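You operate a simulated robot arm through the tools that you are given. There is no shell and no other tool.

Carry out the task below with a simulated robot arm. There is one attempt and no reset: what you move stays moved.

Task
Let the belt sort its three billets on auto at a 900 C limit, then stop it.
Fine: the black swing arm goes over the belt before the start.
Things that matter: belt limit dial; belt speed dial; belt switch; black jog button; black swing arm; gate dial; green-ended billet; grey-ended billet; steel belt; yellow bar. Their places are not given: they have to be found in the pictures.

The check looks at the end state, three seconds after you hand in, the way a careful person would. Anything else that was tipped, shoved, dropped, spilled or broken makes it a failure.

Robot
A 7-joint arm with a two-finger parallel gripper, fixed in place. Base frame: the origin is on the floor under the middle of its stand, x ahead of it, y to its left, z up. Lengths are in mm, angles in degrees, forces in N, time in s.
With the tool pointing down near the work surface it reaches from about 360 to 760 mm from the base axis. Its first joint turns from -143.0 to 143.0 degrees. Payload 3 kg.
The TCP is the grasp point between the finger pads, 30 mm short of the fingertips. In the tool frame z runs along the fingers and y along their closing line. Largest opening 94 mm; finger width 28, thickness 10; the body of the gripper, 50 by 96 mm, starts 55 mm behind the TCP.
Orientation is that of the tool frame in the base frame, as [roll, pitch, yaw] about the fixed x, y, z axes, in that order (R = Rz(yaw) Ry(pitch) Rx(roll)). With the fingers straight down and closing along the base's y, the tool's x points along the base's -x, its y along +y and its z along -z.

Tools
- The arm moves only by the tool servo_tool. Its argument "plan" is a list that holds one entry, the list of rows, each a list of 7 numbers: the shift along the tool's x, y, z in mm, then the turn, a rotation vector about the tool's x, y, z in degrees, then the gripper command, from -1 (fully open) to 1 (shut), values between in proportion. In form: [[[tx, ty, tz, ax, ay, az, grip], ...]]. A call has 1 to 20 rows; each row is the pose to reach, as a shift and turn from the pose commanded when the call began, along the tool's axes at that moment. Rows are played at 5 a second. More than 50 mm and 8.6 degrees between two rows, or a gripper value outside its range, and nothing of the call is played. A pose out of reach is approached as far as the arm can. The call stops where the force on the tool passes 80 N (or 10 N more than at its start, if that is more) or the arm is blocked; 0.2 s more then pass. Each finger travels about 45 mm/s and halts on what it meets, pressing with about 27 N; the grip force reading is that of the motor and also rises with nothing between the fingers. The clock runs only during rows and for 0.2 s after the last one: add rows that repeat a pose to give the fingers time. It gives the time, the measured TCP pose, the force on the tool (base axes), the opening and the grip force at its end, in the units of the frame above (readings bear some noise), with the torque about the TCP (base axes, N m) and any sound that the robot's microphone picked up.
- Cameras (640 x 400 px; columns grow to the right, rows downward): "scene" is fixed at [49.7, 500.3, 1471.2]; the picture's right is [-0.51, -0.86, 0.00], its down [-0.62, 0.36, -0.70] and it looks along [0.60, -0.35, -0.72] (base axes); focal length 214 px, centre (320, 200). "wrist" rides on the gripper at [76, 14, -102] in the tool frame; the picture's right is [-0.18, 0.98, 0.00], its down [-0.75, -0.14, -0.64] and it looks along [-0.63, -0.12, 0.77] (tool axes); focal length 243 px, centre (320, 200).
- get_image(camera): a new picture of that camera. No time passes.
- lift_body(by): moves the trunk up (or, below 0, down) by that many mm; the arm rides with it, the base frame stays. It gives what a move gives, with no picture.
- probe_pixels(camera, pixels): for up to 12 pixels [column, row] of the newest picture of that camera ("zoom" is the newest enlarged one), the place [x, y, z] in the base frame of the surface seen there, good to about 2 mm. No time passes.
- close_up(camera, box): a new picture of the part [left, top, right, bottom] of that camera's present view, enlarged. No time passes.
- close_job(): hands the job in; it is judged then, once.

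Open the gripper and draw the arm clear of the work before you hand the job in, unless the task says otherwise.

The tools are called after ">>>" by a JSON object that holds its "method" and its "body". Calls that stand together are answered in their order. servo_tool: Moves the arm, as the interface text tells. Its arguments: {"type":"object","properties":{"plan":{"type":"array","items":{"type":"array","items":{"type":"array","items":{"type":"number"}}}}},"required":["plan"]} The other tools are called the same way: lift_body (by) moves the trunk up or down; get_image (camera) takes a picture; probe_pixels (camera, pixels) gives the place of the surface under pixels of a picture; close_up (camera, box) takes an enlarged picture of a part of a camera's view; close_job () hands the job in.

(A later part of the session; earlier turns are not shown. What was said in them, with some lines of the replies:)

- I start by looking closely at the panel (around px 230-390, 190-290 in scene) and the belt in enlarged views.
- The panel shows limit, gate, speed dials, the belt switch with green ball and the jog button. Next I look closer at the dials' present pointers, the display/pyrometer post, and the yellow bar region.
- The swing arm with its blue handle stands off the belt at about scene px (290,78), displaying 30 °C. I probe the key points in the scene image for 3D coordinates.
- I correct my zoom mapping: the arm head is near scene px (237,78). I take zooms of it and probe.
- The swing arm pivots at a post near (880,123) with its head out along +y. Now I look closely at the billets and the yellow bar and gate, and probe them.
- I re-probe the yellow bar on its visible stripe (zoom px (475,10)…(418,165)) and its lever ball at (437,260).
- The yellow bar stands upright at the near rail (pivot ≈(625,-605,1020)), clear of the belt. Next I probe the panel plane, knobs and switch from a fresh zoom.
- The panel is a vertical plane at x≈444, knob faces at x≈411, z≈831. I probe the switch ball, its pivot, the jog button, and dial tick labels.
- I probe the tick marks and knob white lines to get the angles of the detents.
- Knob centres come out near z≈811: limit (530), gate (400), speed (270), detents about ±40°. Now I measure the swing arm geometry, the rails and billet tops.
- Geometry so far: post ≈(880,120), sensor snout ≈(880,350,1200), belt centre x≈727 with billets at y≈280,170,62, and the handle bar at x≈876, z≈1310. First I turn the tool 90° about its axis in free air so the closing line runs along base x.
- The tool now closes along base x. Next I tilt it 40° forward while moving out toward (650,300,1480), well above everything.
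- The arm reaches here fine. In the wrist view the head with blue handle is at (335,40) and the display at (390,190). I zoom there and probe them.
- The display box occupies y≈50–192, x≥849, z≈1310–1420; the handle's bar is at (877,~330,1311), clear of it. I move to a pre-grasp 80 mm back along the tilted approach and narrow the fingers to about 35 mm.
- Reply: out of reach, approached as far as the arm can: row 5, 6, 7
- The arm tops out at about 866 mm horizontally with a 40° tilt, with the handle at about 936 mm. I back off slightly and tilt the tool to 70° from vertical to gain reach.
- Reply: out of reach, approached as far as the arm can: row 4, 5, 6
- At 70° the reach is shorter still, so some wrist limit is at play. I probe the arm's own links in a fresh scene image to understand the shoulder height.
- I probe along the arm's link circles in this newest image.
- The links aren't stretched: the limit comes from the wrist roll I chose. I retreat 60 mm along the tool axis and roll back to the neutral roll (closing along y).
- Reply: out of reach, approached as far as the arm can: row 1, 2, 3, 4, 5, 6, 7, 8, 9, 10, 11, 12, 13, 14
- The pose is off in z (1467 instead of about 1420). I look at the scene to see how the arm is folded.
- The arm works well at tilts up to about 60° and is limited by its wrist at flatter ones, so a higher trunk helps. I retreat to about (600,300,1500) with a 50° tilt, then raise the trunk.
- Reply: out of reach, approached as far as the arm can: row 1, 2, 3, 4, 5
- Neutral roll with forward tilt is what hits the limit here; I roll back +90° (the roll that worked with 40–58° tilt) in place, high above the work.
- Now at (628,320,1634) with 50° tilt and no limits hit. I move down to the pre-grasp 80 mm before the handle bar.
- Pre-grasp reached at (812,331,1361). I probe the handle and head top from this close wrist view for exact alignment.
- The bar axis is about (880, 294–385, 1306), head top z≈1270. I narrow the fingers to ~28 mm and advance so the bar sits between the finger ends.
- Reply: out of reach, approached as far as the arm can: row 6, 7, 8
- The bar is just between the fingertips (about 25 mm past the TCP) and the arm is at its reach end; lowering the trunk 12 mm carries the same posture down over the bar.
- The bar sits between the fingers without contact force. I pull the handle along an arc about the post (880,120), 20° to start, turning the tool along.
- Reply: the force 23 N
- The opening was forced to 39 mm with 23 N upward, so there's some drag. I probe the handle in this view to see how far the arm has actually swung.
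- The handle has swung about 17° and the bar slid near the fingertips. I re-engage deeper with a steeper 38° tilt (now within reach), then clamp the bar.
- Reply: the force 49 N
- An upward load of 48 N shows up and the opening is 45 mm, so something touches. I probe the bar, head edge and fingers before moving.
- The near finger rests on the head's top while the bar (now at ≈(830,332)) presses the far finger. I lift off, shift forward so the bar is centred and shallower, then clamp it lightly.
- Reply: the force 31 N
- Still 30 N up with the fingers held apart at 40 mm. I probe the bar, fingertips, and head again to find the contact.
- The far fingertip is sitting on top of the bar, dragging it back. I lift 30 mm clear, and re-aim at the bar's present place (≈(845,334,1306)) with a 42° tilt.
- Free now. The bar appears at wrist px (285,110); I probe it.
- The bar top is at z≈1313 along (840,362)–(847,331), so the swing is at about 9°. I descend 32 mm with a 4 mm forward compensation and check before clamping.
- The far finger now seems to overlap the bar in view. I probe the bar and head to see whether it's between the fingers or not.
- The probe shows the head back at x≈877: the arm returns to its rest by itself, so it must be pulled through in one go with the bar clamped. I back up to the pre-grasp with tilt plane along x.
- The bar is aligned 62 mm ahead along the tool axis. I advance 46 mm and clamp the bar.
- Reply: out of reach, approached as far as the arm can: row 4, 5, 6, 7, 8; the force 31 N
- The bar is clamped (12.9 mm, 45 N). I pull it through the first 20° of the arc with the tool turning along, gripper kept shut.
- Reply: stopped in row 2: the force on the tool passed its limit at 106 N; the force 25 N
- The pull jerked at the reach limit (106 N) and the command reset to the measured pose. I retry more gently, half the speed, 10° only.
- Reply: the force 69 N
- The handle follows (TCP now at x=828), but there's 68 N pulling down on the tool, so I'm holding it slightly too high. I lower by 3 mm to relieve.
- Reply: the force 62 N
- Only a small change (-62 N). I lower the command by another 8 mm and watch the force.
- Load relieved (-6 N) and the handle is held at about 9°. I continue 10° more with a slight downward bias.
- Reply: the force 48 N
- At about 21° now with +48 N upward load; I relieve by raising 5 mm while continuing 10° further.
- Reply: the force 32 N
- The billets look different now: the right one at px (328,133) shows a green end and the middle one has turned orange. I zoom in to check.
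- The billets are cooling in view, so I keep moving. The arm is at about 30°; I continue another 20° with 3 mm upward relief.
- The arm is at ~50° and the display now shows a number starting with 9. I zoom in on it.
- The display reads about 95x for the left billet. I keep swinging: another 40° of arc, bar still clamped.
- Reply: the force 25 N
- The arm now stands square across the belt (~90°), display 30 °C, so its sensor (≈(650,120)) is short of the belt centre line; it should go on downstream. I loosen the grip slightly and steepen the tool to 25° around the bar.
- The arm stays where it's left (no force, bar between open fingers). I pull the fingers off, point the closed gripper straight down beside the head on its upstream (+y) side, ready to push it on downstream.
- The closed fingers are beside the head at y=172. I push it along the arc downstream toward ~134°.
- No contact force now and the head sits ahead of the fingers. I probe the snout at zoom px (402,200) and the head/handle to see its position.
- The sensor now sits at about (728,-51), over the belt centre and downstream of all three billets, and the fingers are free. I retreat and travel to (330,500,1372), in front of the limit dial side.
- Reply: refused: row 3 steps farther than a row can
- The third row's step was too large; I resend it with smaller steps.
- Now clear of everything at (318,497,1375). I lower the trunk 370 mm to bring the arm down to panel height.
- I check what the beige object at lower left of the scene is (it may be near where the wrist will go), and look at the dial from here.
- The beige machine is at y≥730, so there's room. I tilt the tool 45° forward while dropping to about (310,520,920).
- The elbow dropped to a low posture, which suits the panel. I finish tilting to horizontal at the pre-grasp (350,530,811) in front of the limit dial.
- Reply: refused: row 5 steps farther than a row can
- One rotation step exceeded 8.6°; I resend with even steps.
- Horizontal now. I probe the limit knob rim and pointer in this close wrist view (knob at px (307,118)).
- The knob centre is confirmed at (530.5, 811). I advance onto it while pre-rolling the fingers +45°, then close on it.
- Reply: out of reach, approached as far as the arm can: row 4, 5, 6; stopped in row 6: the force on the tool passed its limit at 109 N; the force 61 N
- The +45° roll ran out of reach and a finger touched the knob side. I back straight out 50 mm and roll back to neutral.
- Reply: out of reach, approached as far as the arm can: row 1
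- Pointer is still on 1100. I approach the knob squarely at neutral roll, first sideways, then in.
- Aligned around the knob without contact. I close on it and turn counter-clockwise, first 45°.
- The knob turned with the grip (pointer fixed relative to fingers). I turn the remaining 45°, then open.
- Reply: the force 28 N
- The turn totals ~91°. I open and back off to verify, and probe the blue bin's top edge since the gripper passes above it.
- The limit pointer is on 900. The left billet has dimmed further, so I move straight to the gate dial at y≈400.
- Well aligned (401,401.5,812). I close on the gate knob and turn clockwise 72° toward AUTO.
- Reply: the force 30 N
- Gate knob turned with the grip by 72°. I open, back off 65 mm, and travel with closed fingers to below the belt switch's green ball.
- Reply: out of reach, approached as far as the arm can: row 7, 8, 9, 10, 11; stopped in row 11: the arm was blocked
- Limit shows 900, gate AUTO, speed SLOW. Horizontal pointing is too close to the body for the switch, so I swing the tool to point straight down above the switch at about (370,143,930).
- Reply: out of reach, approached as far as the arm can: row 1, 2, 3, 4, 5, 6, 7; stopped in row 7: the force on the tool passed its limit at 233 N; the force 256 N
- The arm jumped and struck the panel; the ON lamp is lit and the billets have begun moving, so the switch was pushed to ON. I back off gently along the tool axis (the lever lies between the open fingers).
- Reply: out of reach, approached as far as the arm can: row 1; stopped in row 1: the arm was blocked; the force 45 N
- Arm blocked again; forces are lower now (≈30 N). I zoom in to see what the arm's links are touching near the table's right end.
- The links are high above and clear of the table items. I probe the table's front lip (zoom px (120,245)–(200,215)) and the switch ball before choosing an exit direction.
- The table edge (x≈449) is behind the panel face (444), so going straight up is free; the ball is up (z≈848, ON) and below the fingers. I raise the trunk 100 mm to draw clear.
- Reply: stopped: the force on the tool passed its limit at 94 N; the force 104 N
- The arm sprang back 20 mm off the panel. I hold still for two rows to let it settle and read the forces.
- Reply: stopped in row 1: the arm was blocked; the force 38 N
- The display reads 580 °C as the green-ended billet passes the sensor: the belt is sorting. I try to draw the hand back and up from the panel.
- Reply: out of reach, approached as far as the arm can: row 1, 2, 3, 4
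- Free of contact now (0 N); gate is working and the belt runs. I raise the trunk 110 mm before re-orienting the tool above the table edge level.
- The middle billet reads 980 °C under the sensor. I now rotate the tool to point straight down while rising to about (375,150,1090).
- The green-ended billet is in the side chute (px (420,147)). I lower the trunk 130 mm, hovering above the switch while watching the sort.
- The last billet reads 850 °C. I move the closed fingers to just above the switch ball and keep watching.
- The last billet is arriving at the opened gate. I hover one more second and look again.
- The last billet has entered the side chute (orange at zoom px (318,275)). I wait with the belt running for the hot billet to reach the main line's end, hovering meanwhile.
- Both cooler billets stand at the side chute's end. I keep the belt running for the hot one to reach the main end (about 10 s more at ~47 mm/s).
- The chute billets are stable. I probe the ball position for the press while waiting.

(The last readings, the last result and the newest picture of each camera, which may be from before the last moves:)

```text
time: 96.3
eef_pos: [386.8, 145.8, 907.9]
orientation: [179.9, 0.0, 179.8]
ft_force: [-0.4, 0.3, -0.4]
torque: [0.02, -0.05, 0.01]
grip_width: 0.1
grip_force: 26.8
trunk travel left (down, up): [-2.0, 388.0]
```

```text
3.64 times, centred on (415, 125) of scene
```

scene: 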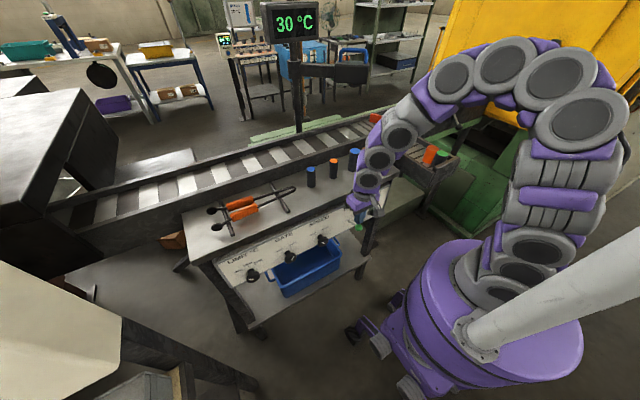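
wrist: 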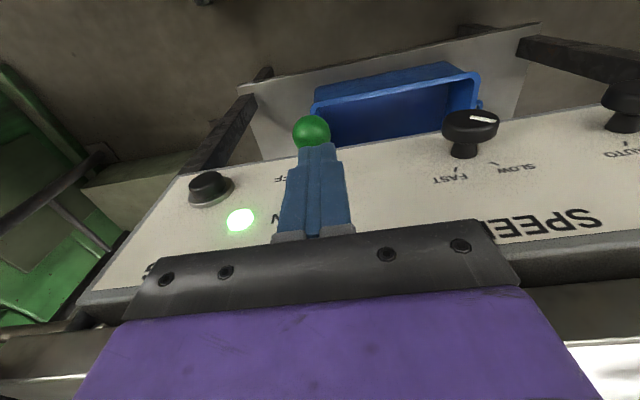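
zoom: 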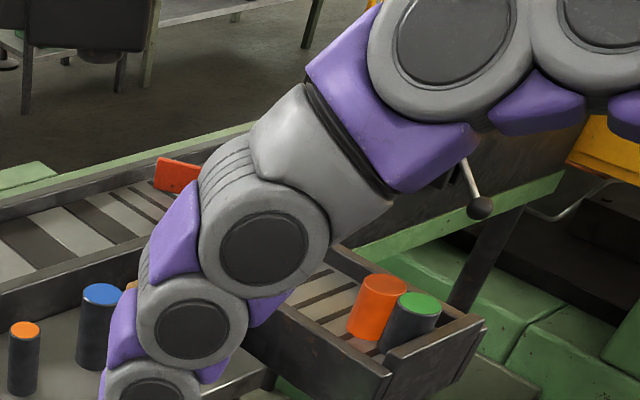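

Ball top is at z≈861, x≈384, y≈142. After a couple more seconds I press it down to OFF with the closed fingertips.

>>> {"method": "servo_tool", "body": {"plan": [[[0, -3, 0, 0, 0, 0, 1], [0, -3, 0, 0, 0, 0, 1], [0, -3, 0, 0, 0, 0, 1], [0, -3, 0, 0, 0, 0, 1], [0, -3, 0, 0, 0, 0, 1], [0, -3, 0, 0, 0, 0, 1], [0, -3, 0, 0, 0, 0, 1], [0, -3, 0, 0, 0, 0, 1], [0, -3, 0, 0, 0, 0, 1], [0, -3, 0, 0, 0, 0, 1], [0, -3, 0, 0, 0, 0, 1], [0, -3, 10, 0, 0, 0, 1], [0, -3, 20, 0, 0, 0, 1], [0, -3, 30, 0, 0, 0, 1], [0, -3, 40, 0, 0, 0, 1], [0, -3, 50, 0, 0, 0, 1], [0, -3, 58, 0, 0, 0, 1], [0, -3, 62, 0, 0, 0, 1]]]}}

>>> {"method": "get_image", "body": {"camera": "wrist"}}

>>> {"method": "close_up", "body": {"camera": "scene", "box": [330, 170, 400, 240]}}

```text
time: 100.1
eef_pos: [386.3, 141.5, 844.9]
orientation: [179.9, 0.0, 180.0]
ft_force: [0.5, 0.2, -0.7]
torque: [0.02, 0.01, -0.01]
grip_width: 0.0
grip_force: 27.1
trunk travel left (down, up): [-2.0, 388.0]
```

```text
taken
```

wrist: 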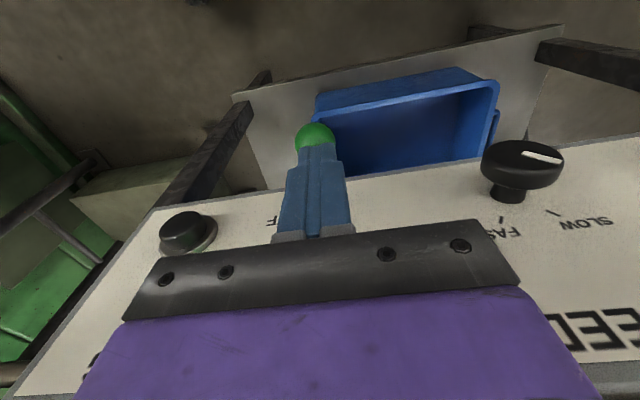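

```text
5.71 times, centred on (365, 205) of scene
```

zoom: 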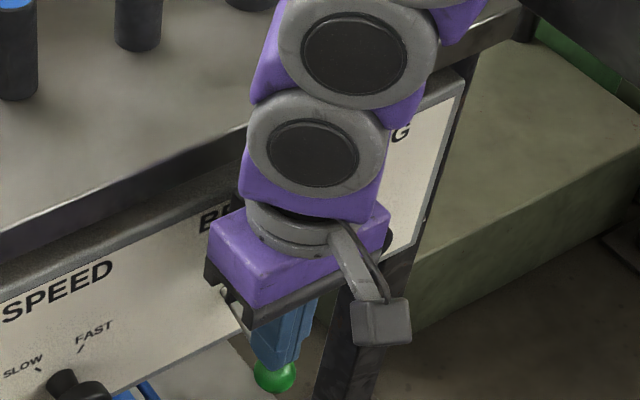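

The ball went down with no residual force. I rise straight up 70 mm and check the lamp.

>>> {"method": "servo_tool", "body": {"plan": [[[0, 0, -20, 0, 0, 0, 1], [5, 0, -45, 0, 0, 0, 1], [10, 0, -70, 0, 0, 0, 1], [10, 0, -70, 0, 0, 0, 1]]]}}

>>> {"method": "get_image", "body": {"camera": "wrist"}}

```text
time: 101.1
eef_pos: [377.6, 143.4, 917.4]
orientation: [179.9, -0.1, 180.0]
ft_force: [0.5, 0.0, -0.1]
torque: [0.0, 0.04, 0.01]
grip_width: 0.1
grip_force: 27.4
trunk travel left (down, up): [-2.0, 388.0]
```

```text
taken
```

wrist: 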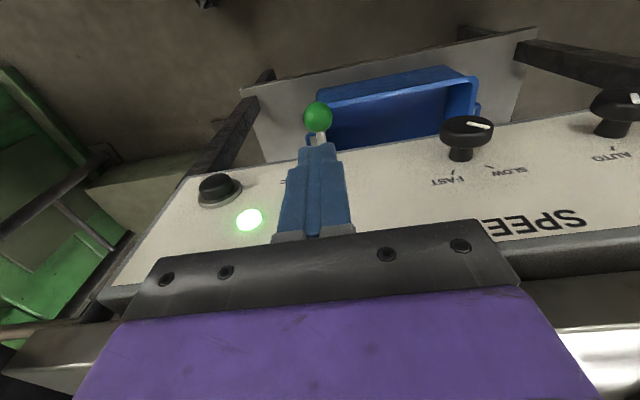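

The lamp is still lit; I probe the ball to see whether it sprang back.

>>> {"method": "probe_pixels", "body": {"camera": "wrist", "pixels": [[318, 115], [318, 105], [318, 125], [320, 138], [308, 115], [328, 115]]}}

>>> {"method": "close_up", "body": {"camera": "wrist", "box": [240, 70, 400, 240]}}

>>> {"method": "get_image", "body": {"camera": "scene"}}

```text
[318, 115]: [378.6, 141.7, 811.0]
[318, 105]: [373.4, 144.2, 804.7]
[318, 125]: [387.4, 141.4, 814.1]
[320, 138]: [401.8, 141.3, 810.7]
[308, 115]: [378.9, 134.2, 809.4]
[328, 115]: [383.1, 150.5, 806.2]
```

```text
2.35 times, centred on (320, 155) of wrist
```

zoom: 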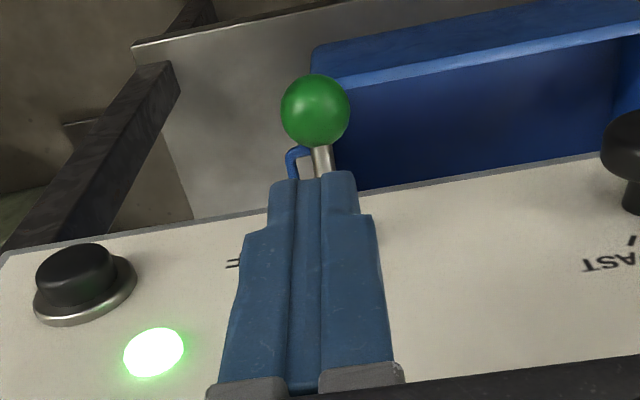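

```text
taken
```

scene: 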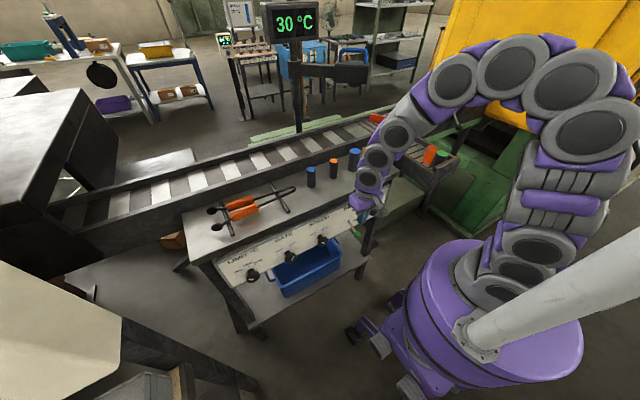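

The ball is down at its original OFF position (z≈804), yet the lamp glows. I check whether the belt still moves by comparing its slats over a short wait.

>>> {"method": "close_up", "body": {"camera": "scene", "box": [100, 130, 340, 230]}}

>>> {"method": "servo_tool", "body": {"plan": [[[5, 0, -10, 0, 0, 0, 1], [10, 0, -20, 0, 0, 0, 1]]]}}

>>> {"method": "close_up", "body": {"camera": "scene", "box": [100, 130, 340, 230]}}

>>> {"method": "get_image", "body": {"camera": "wrist"}}

```text
2.67 times, centred on (220, 180) of scene
```

zoom: 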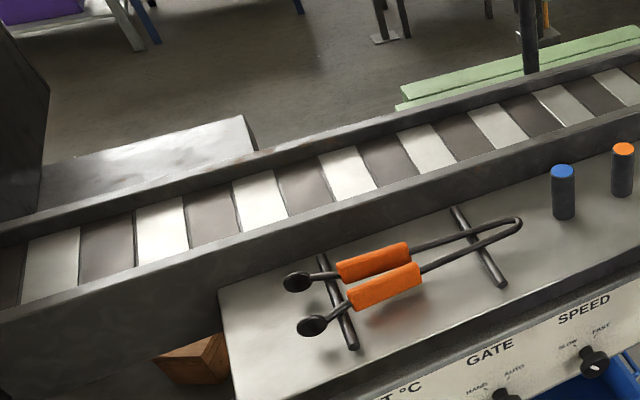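

```text
time: 101.7
eef_pos: [368.3, 142.9, 936.5]
orientation: [179.9, 0.1, 179.9]
ft_force: [-0.1, 0.5, 0.5]
torque: [-0.01, 0.02, 0.0]
grip_width: 0.0
grip_force: 27.3
trunk travel left (down, up): [-2.0, 388.0]
```

```text
2.67 times, centred on (220, 180) of scene
```

zoom: 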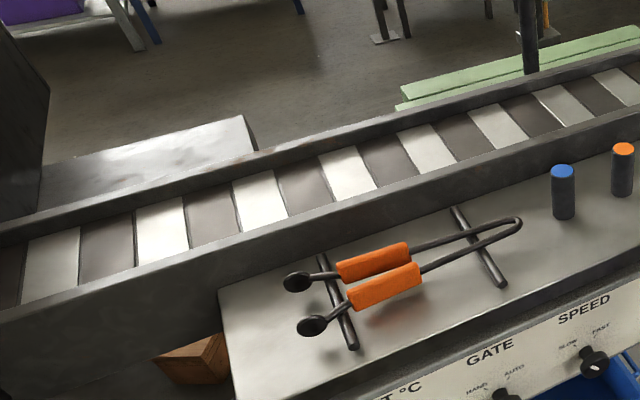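

```text
taken
```

wrist: 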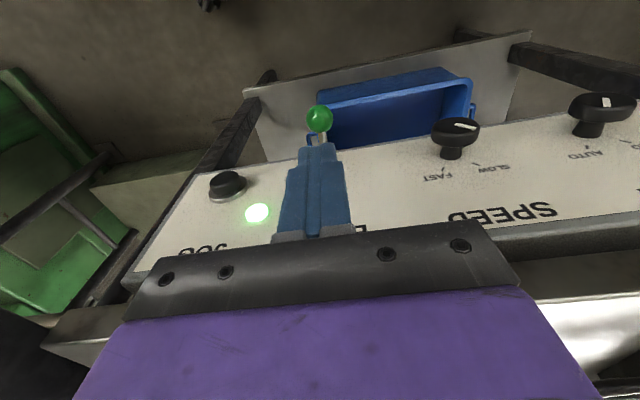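

The slats are identical over 0.6 s, so the belt has stopped. I raise the trunk 200 mm to clear the view and inspect everything.

>>> {"method": "lift_body", "body": {"by": 250}}

>>> {"method": "get_image", "body": {"camera": "scene"}}

>>> {"method": "get_image", "body": {"camera": "wrist"}}

```text
time: 104.3
eef_pos: [367.7, 143.6, 1186.7]
orientation: [180.0, -0.1, 179.9]
ft_force: [0.3, 0.2, -1.1]
torque: [-0.02, 0.01, 0.01]
grip_width: 0.0
grip_force: 26.6
trunk travel left (down, up): [-252.0, 138.0]
```

```text
taken
```

scene: 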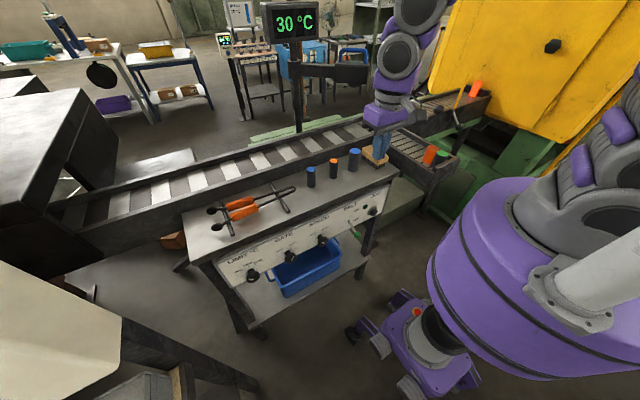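

```text
taken
```

wrist: 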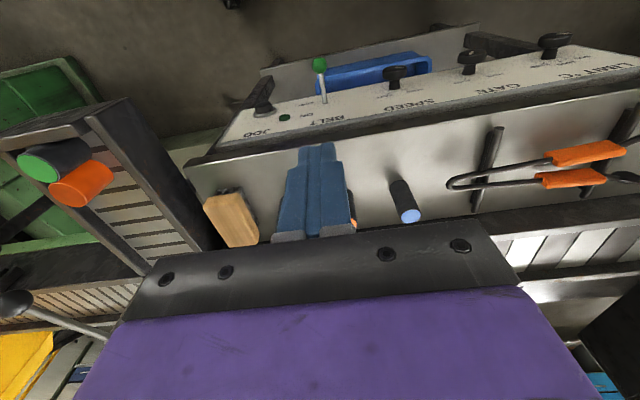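

The lamp is now dark and the hot billet stands at the main line's end (px (475,88)). I zoom in on each area to verify the state.

>>> {"method": "close_up", "body": {"camera": "scene", "box": [380, 70, 500, 180]}}

>>> {"method": "close_up", "body": {"camera": "scene", "box": [215, 180, 395, 300]}}

>>> {"method": "close_up", "body": {"camera": "scene", "box": [240, 0, 400, 180]}}

>>> {"method": "close_up", "body": {"camera": "wrist", "box": [180, 20, 420, 170]}}

```text
3.64 times, centred on (440, 125) of scene
```

zoom: 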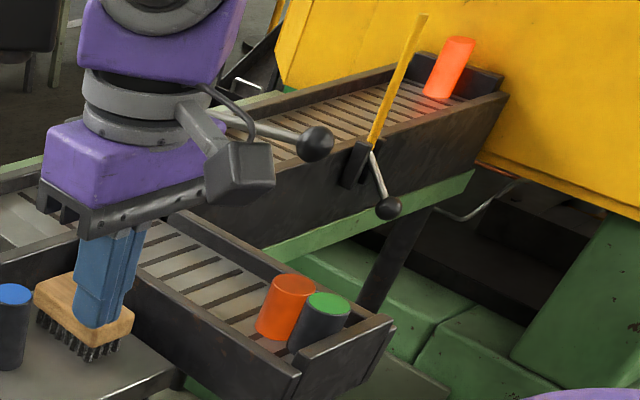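

```text
3.33 times, centred on (305, 240) of scene
```

zoom: 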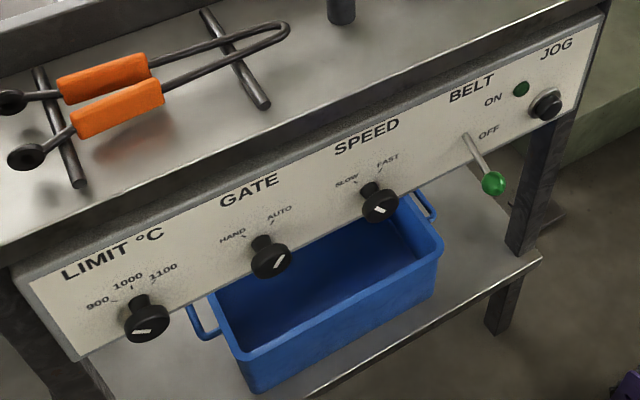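

```text
2.22 times, centred on (320, 90) of scene
```

zoom: 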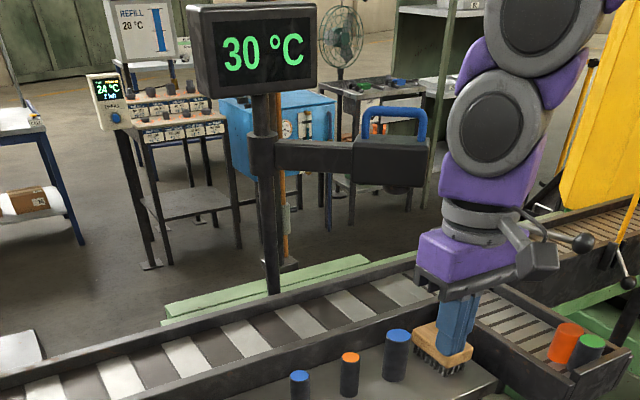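

```text
2.67 times, centred on (300, 95) of wrist
```

zoom: 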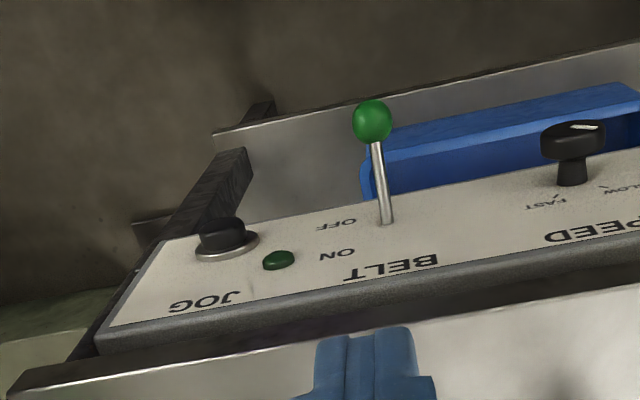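

All three billets stand sorted (980 °C one at the main end, 850 and 580 in the side chute), dials read 900 / AUTO / SLOW, belt OFF with the lamp dark. I open the gripper and draw the arm up and clear.

>>> {"method": "servo_tool", "body": {"plan": [[[0, 10, -40, 0, 0, 0, -0.5], [0, 20, -80, 0, 0, 0, -1], [-15, 35, -120, 0, 0, 0, -1], [-30, 55, -155, 0, 0, 0, -1], [-30, 55, -155, 0, 0, 0, -1]]]}}

>>> {"method": "lift_body", "body": {"by": 48}}

>>> {"method": "get_image", "body": {"camera": "scene"}}

>>> {"method": "close_up", "body": {"camera": "scene", "box": [260, 70, 500, 230]}}

```text
time: 105.5
eef_pos: [397.1, 199.1, 1340.9]
orientation: [179.8, -0.1, 180.0]
ft_force: [0.2, -0.3, -0.3]
torque: [0.01, -0.03, -0.02]
grip_width: 93.9
grip_force: 0.0
trunk travel left (down, up): [-252.0, 138.0]
```

```text
time: 106.4
eef_pos: [398.1, 199.5, 1389.5]
orientation: [179.9, -0.1, 179.9]
ft_force: [0.5, 0.1, 0.0]
torque: [0.02, -0.01, 0.05]
grip_width: 93.9
grip_force: 0.1
trunk travel left (down, up): [-300.0, 90.0]
```

```text
taken
```

scene: 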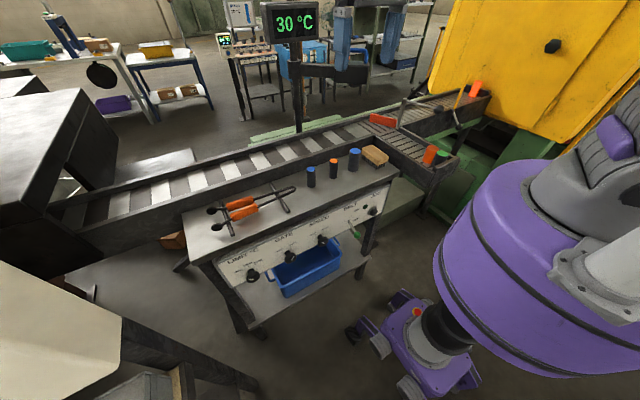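

```text
2.50 times, centred on (380, 150) of scene
```

zoom: 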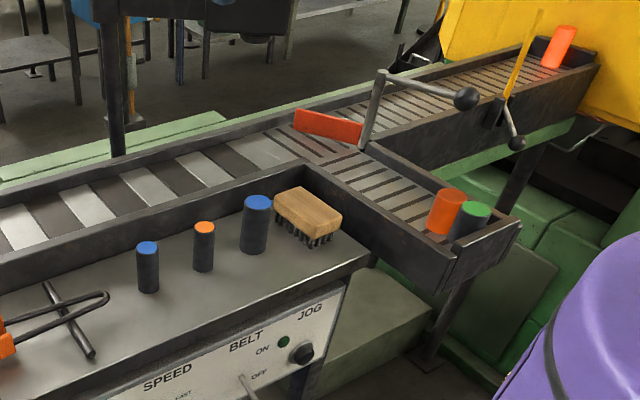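

The final view shows the hot billet upright at the main end, the two cooler ones upright in the side chute, the table items in place, belt off and the arm clear with the gripper open. I hand the job in.

>>> {"method": "close_job", "body": {}}

```text
The job is handed in.
```

The belt sorted all three billets on AUTO at the 900 °C limit, and it is now stopped. I've handed the job in and have had no verdict back.

| Billet (order over the sensor) | Reading at the sensor | Where it ended |
|---|---|---|
| Green-ended, first | 580 °C | Side chute |
| Tall one, second | 980 °C | Far end of the main belt |
| Last one, third | 850 °C | Side chute |

All three are standing upright. The limit dial reads 900, the gate dial AUTO and the speed dial SLOW, where I found it. The belt switch is OFF with its lamp dark. The black swing arm was over the belt before the start and is still there. The gripper is open and the arm is clear.

Two things did not go cleanly:

- **Start by collision:** While I was turning the tool near the switch, the arm jumped and hit the panel. The force peaked at 233 N, and the hit pushed the belt switch to ON. The dials and swing arm were already set, so the sort ran correctly. I saw no damage to the panel and nothing on the table had moved.
- **Cooling:** The billets cooled while I worked. The last billet read about 950 °C at around 40 s but only 850 °C when the belt carried it past the sensor, so it went to the chute. A faster setup might have sent it straight on.
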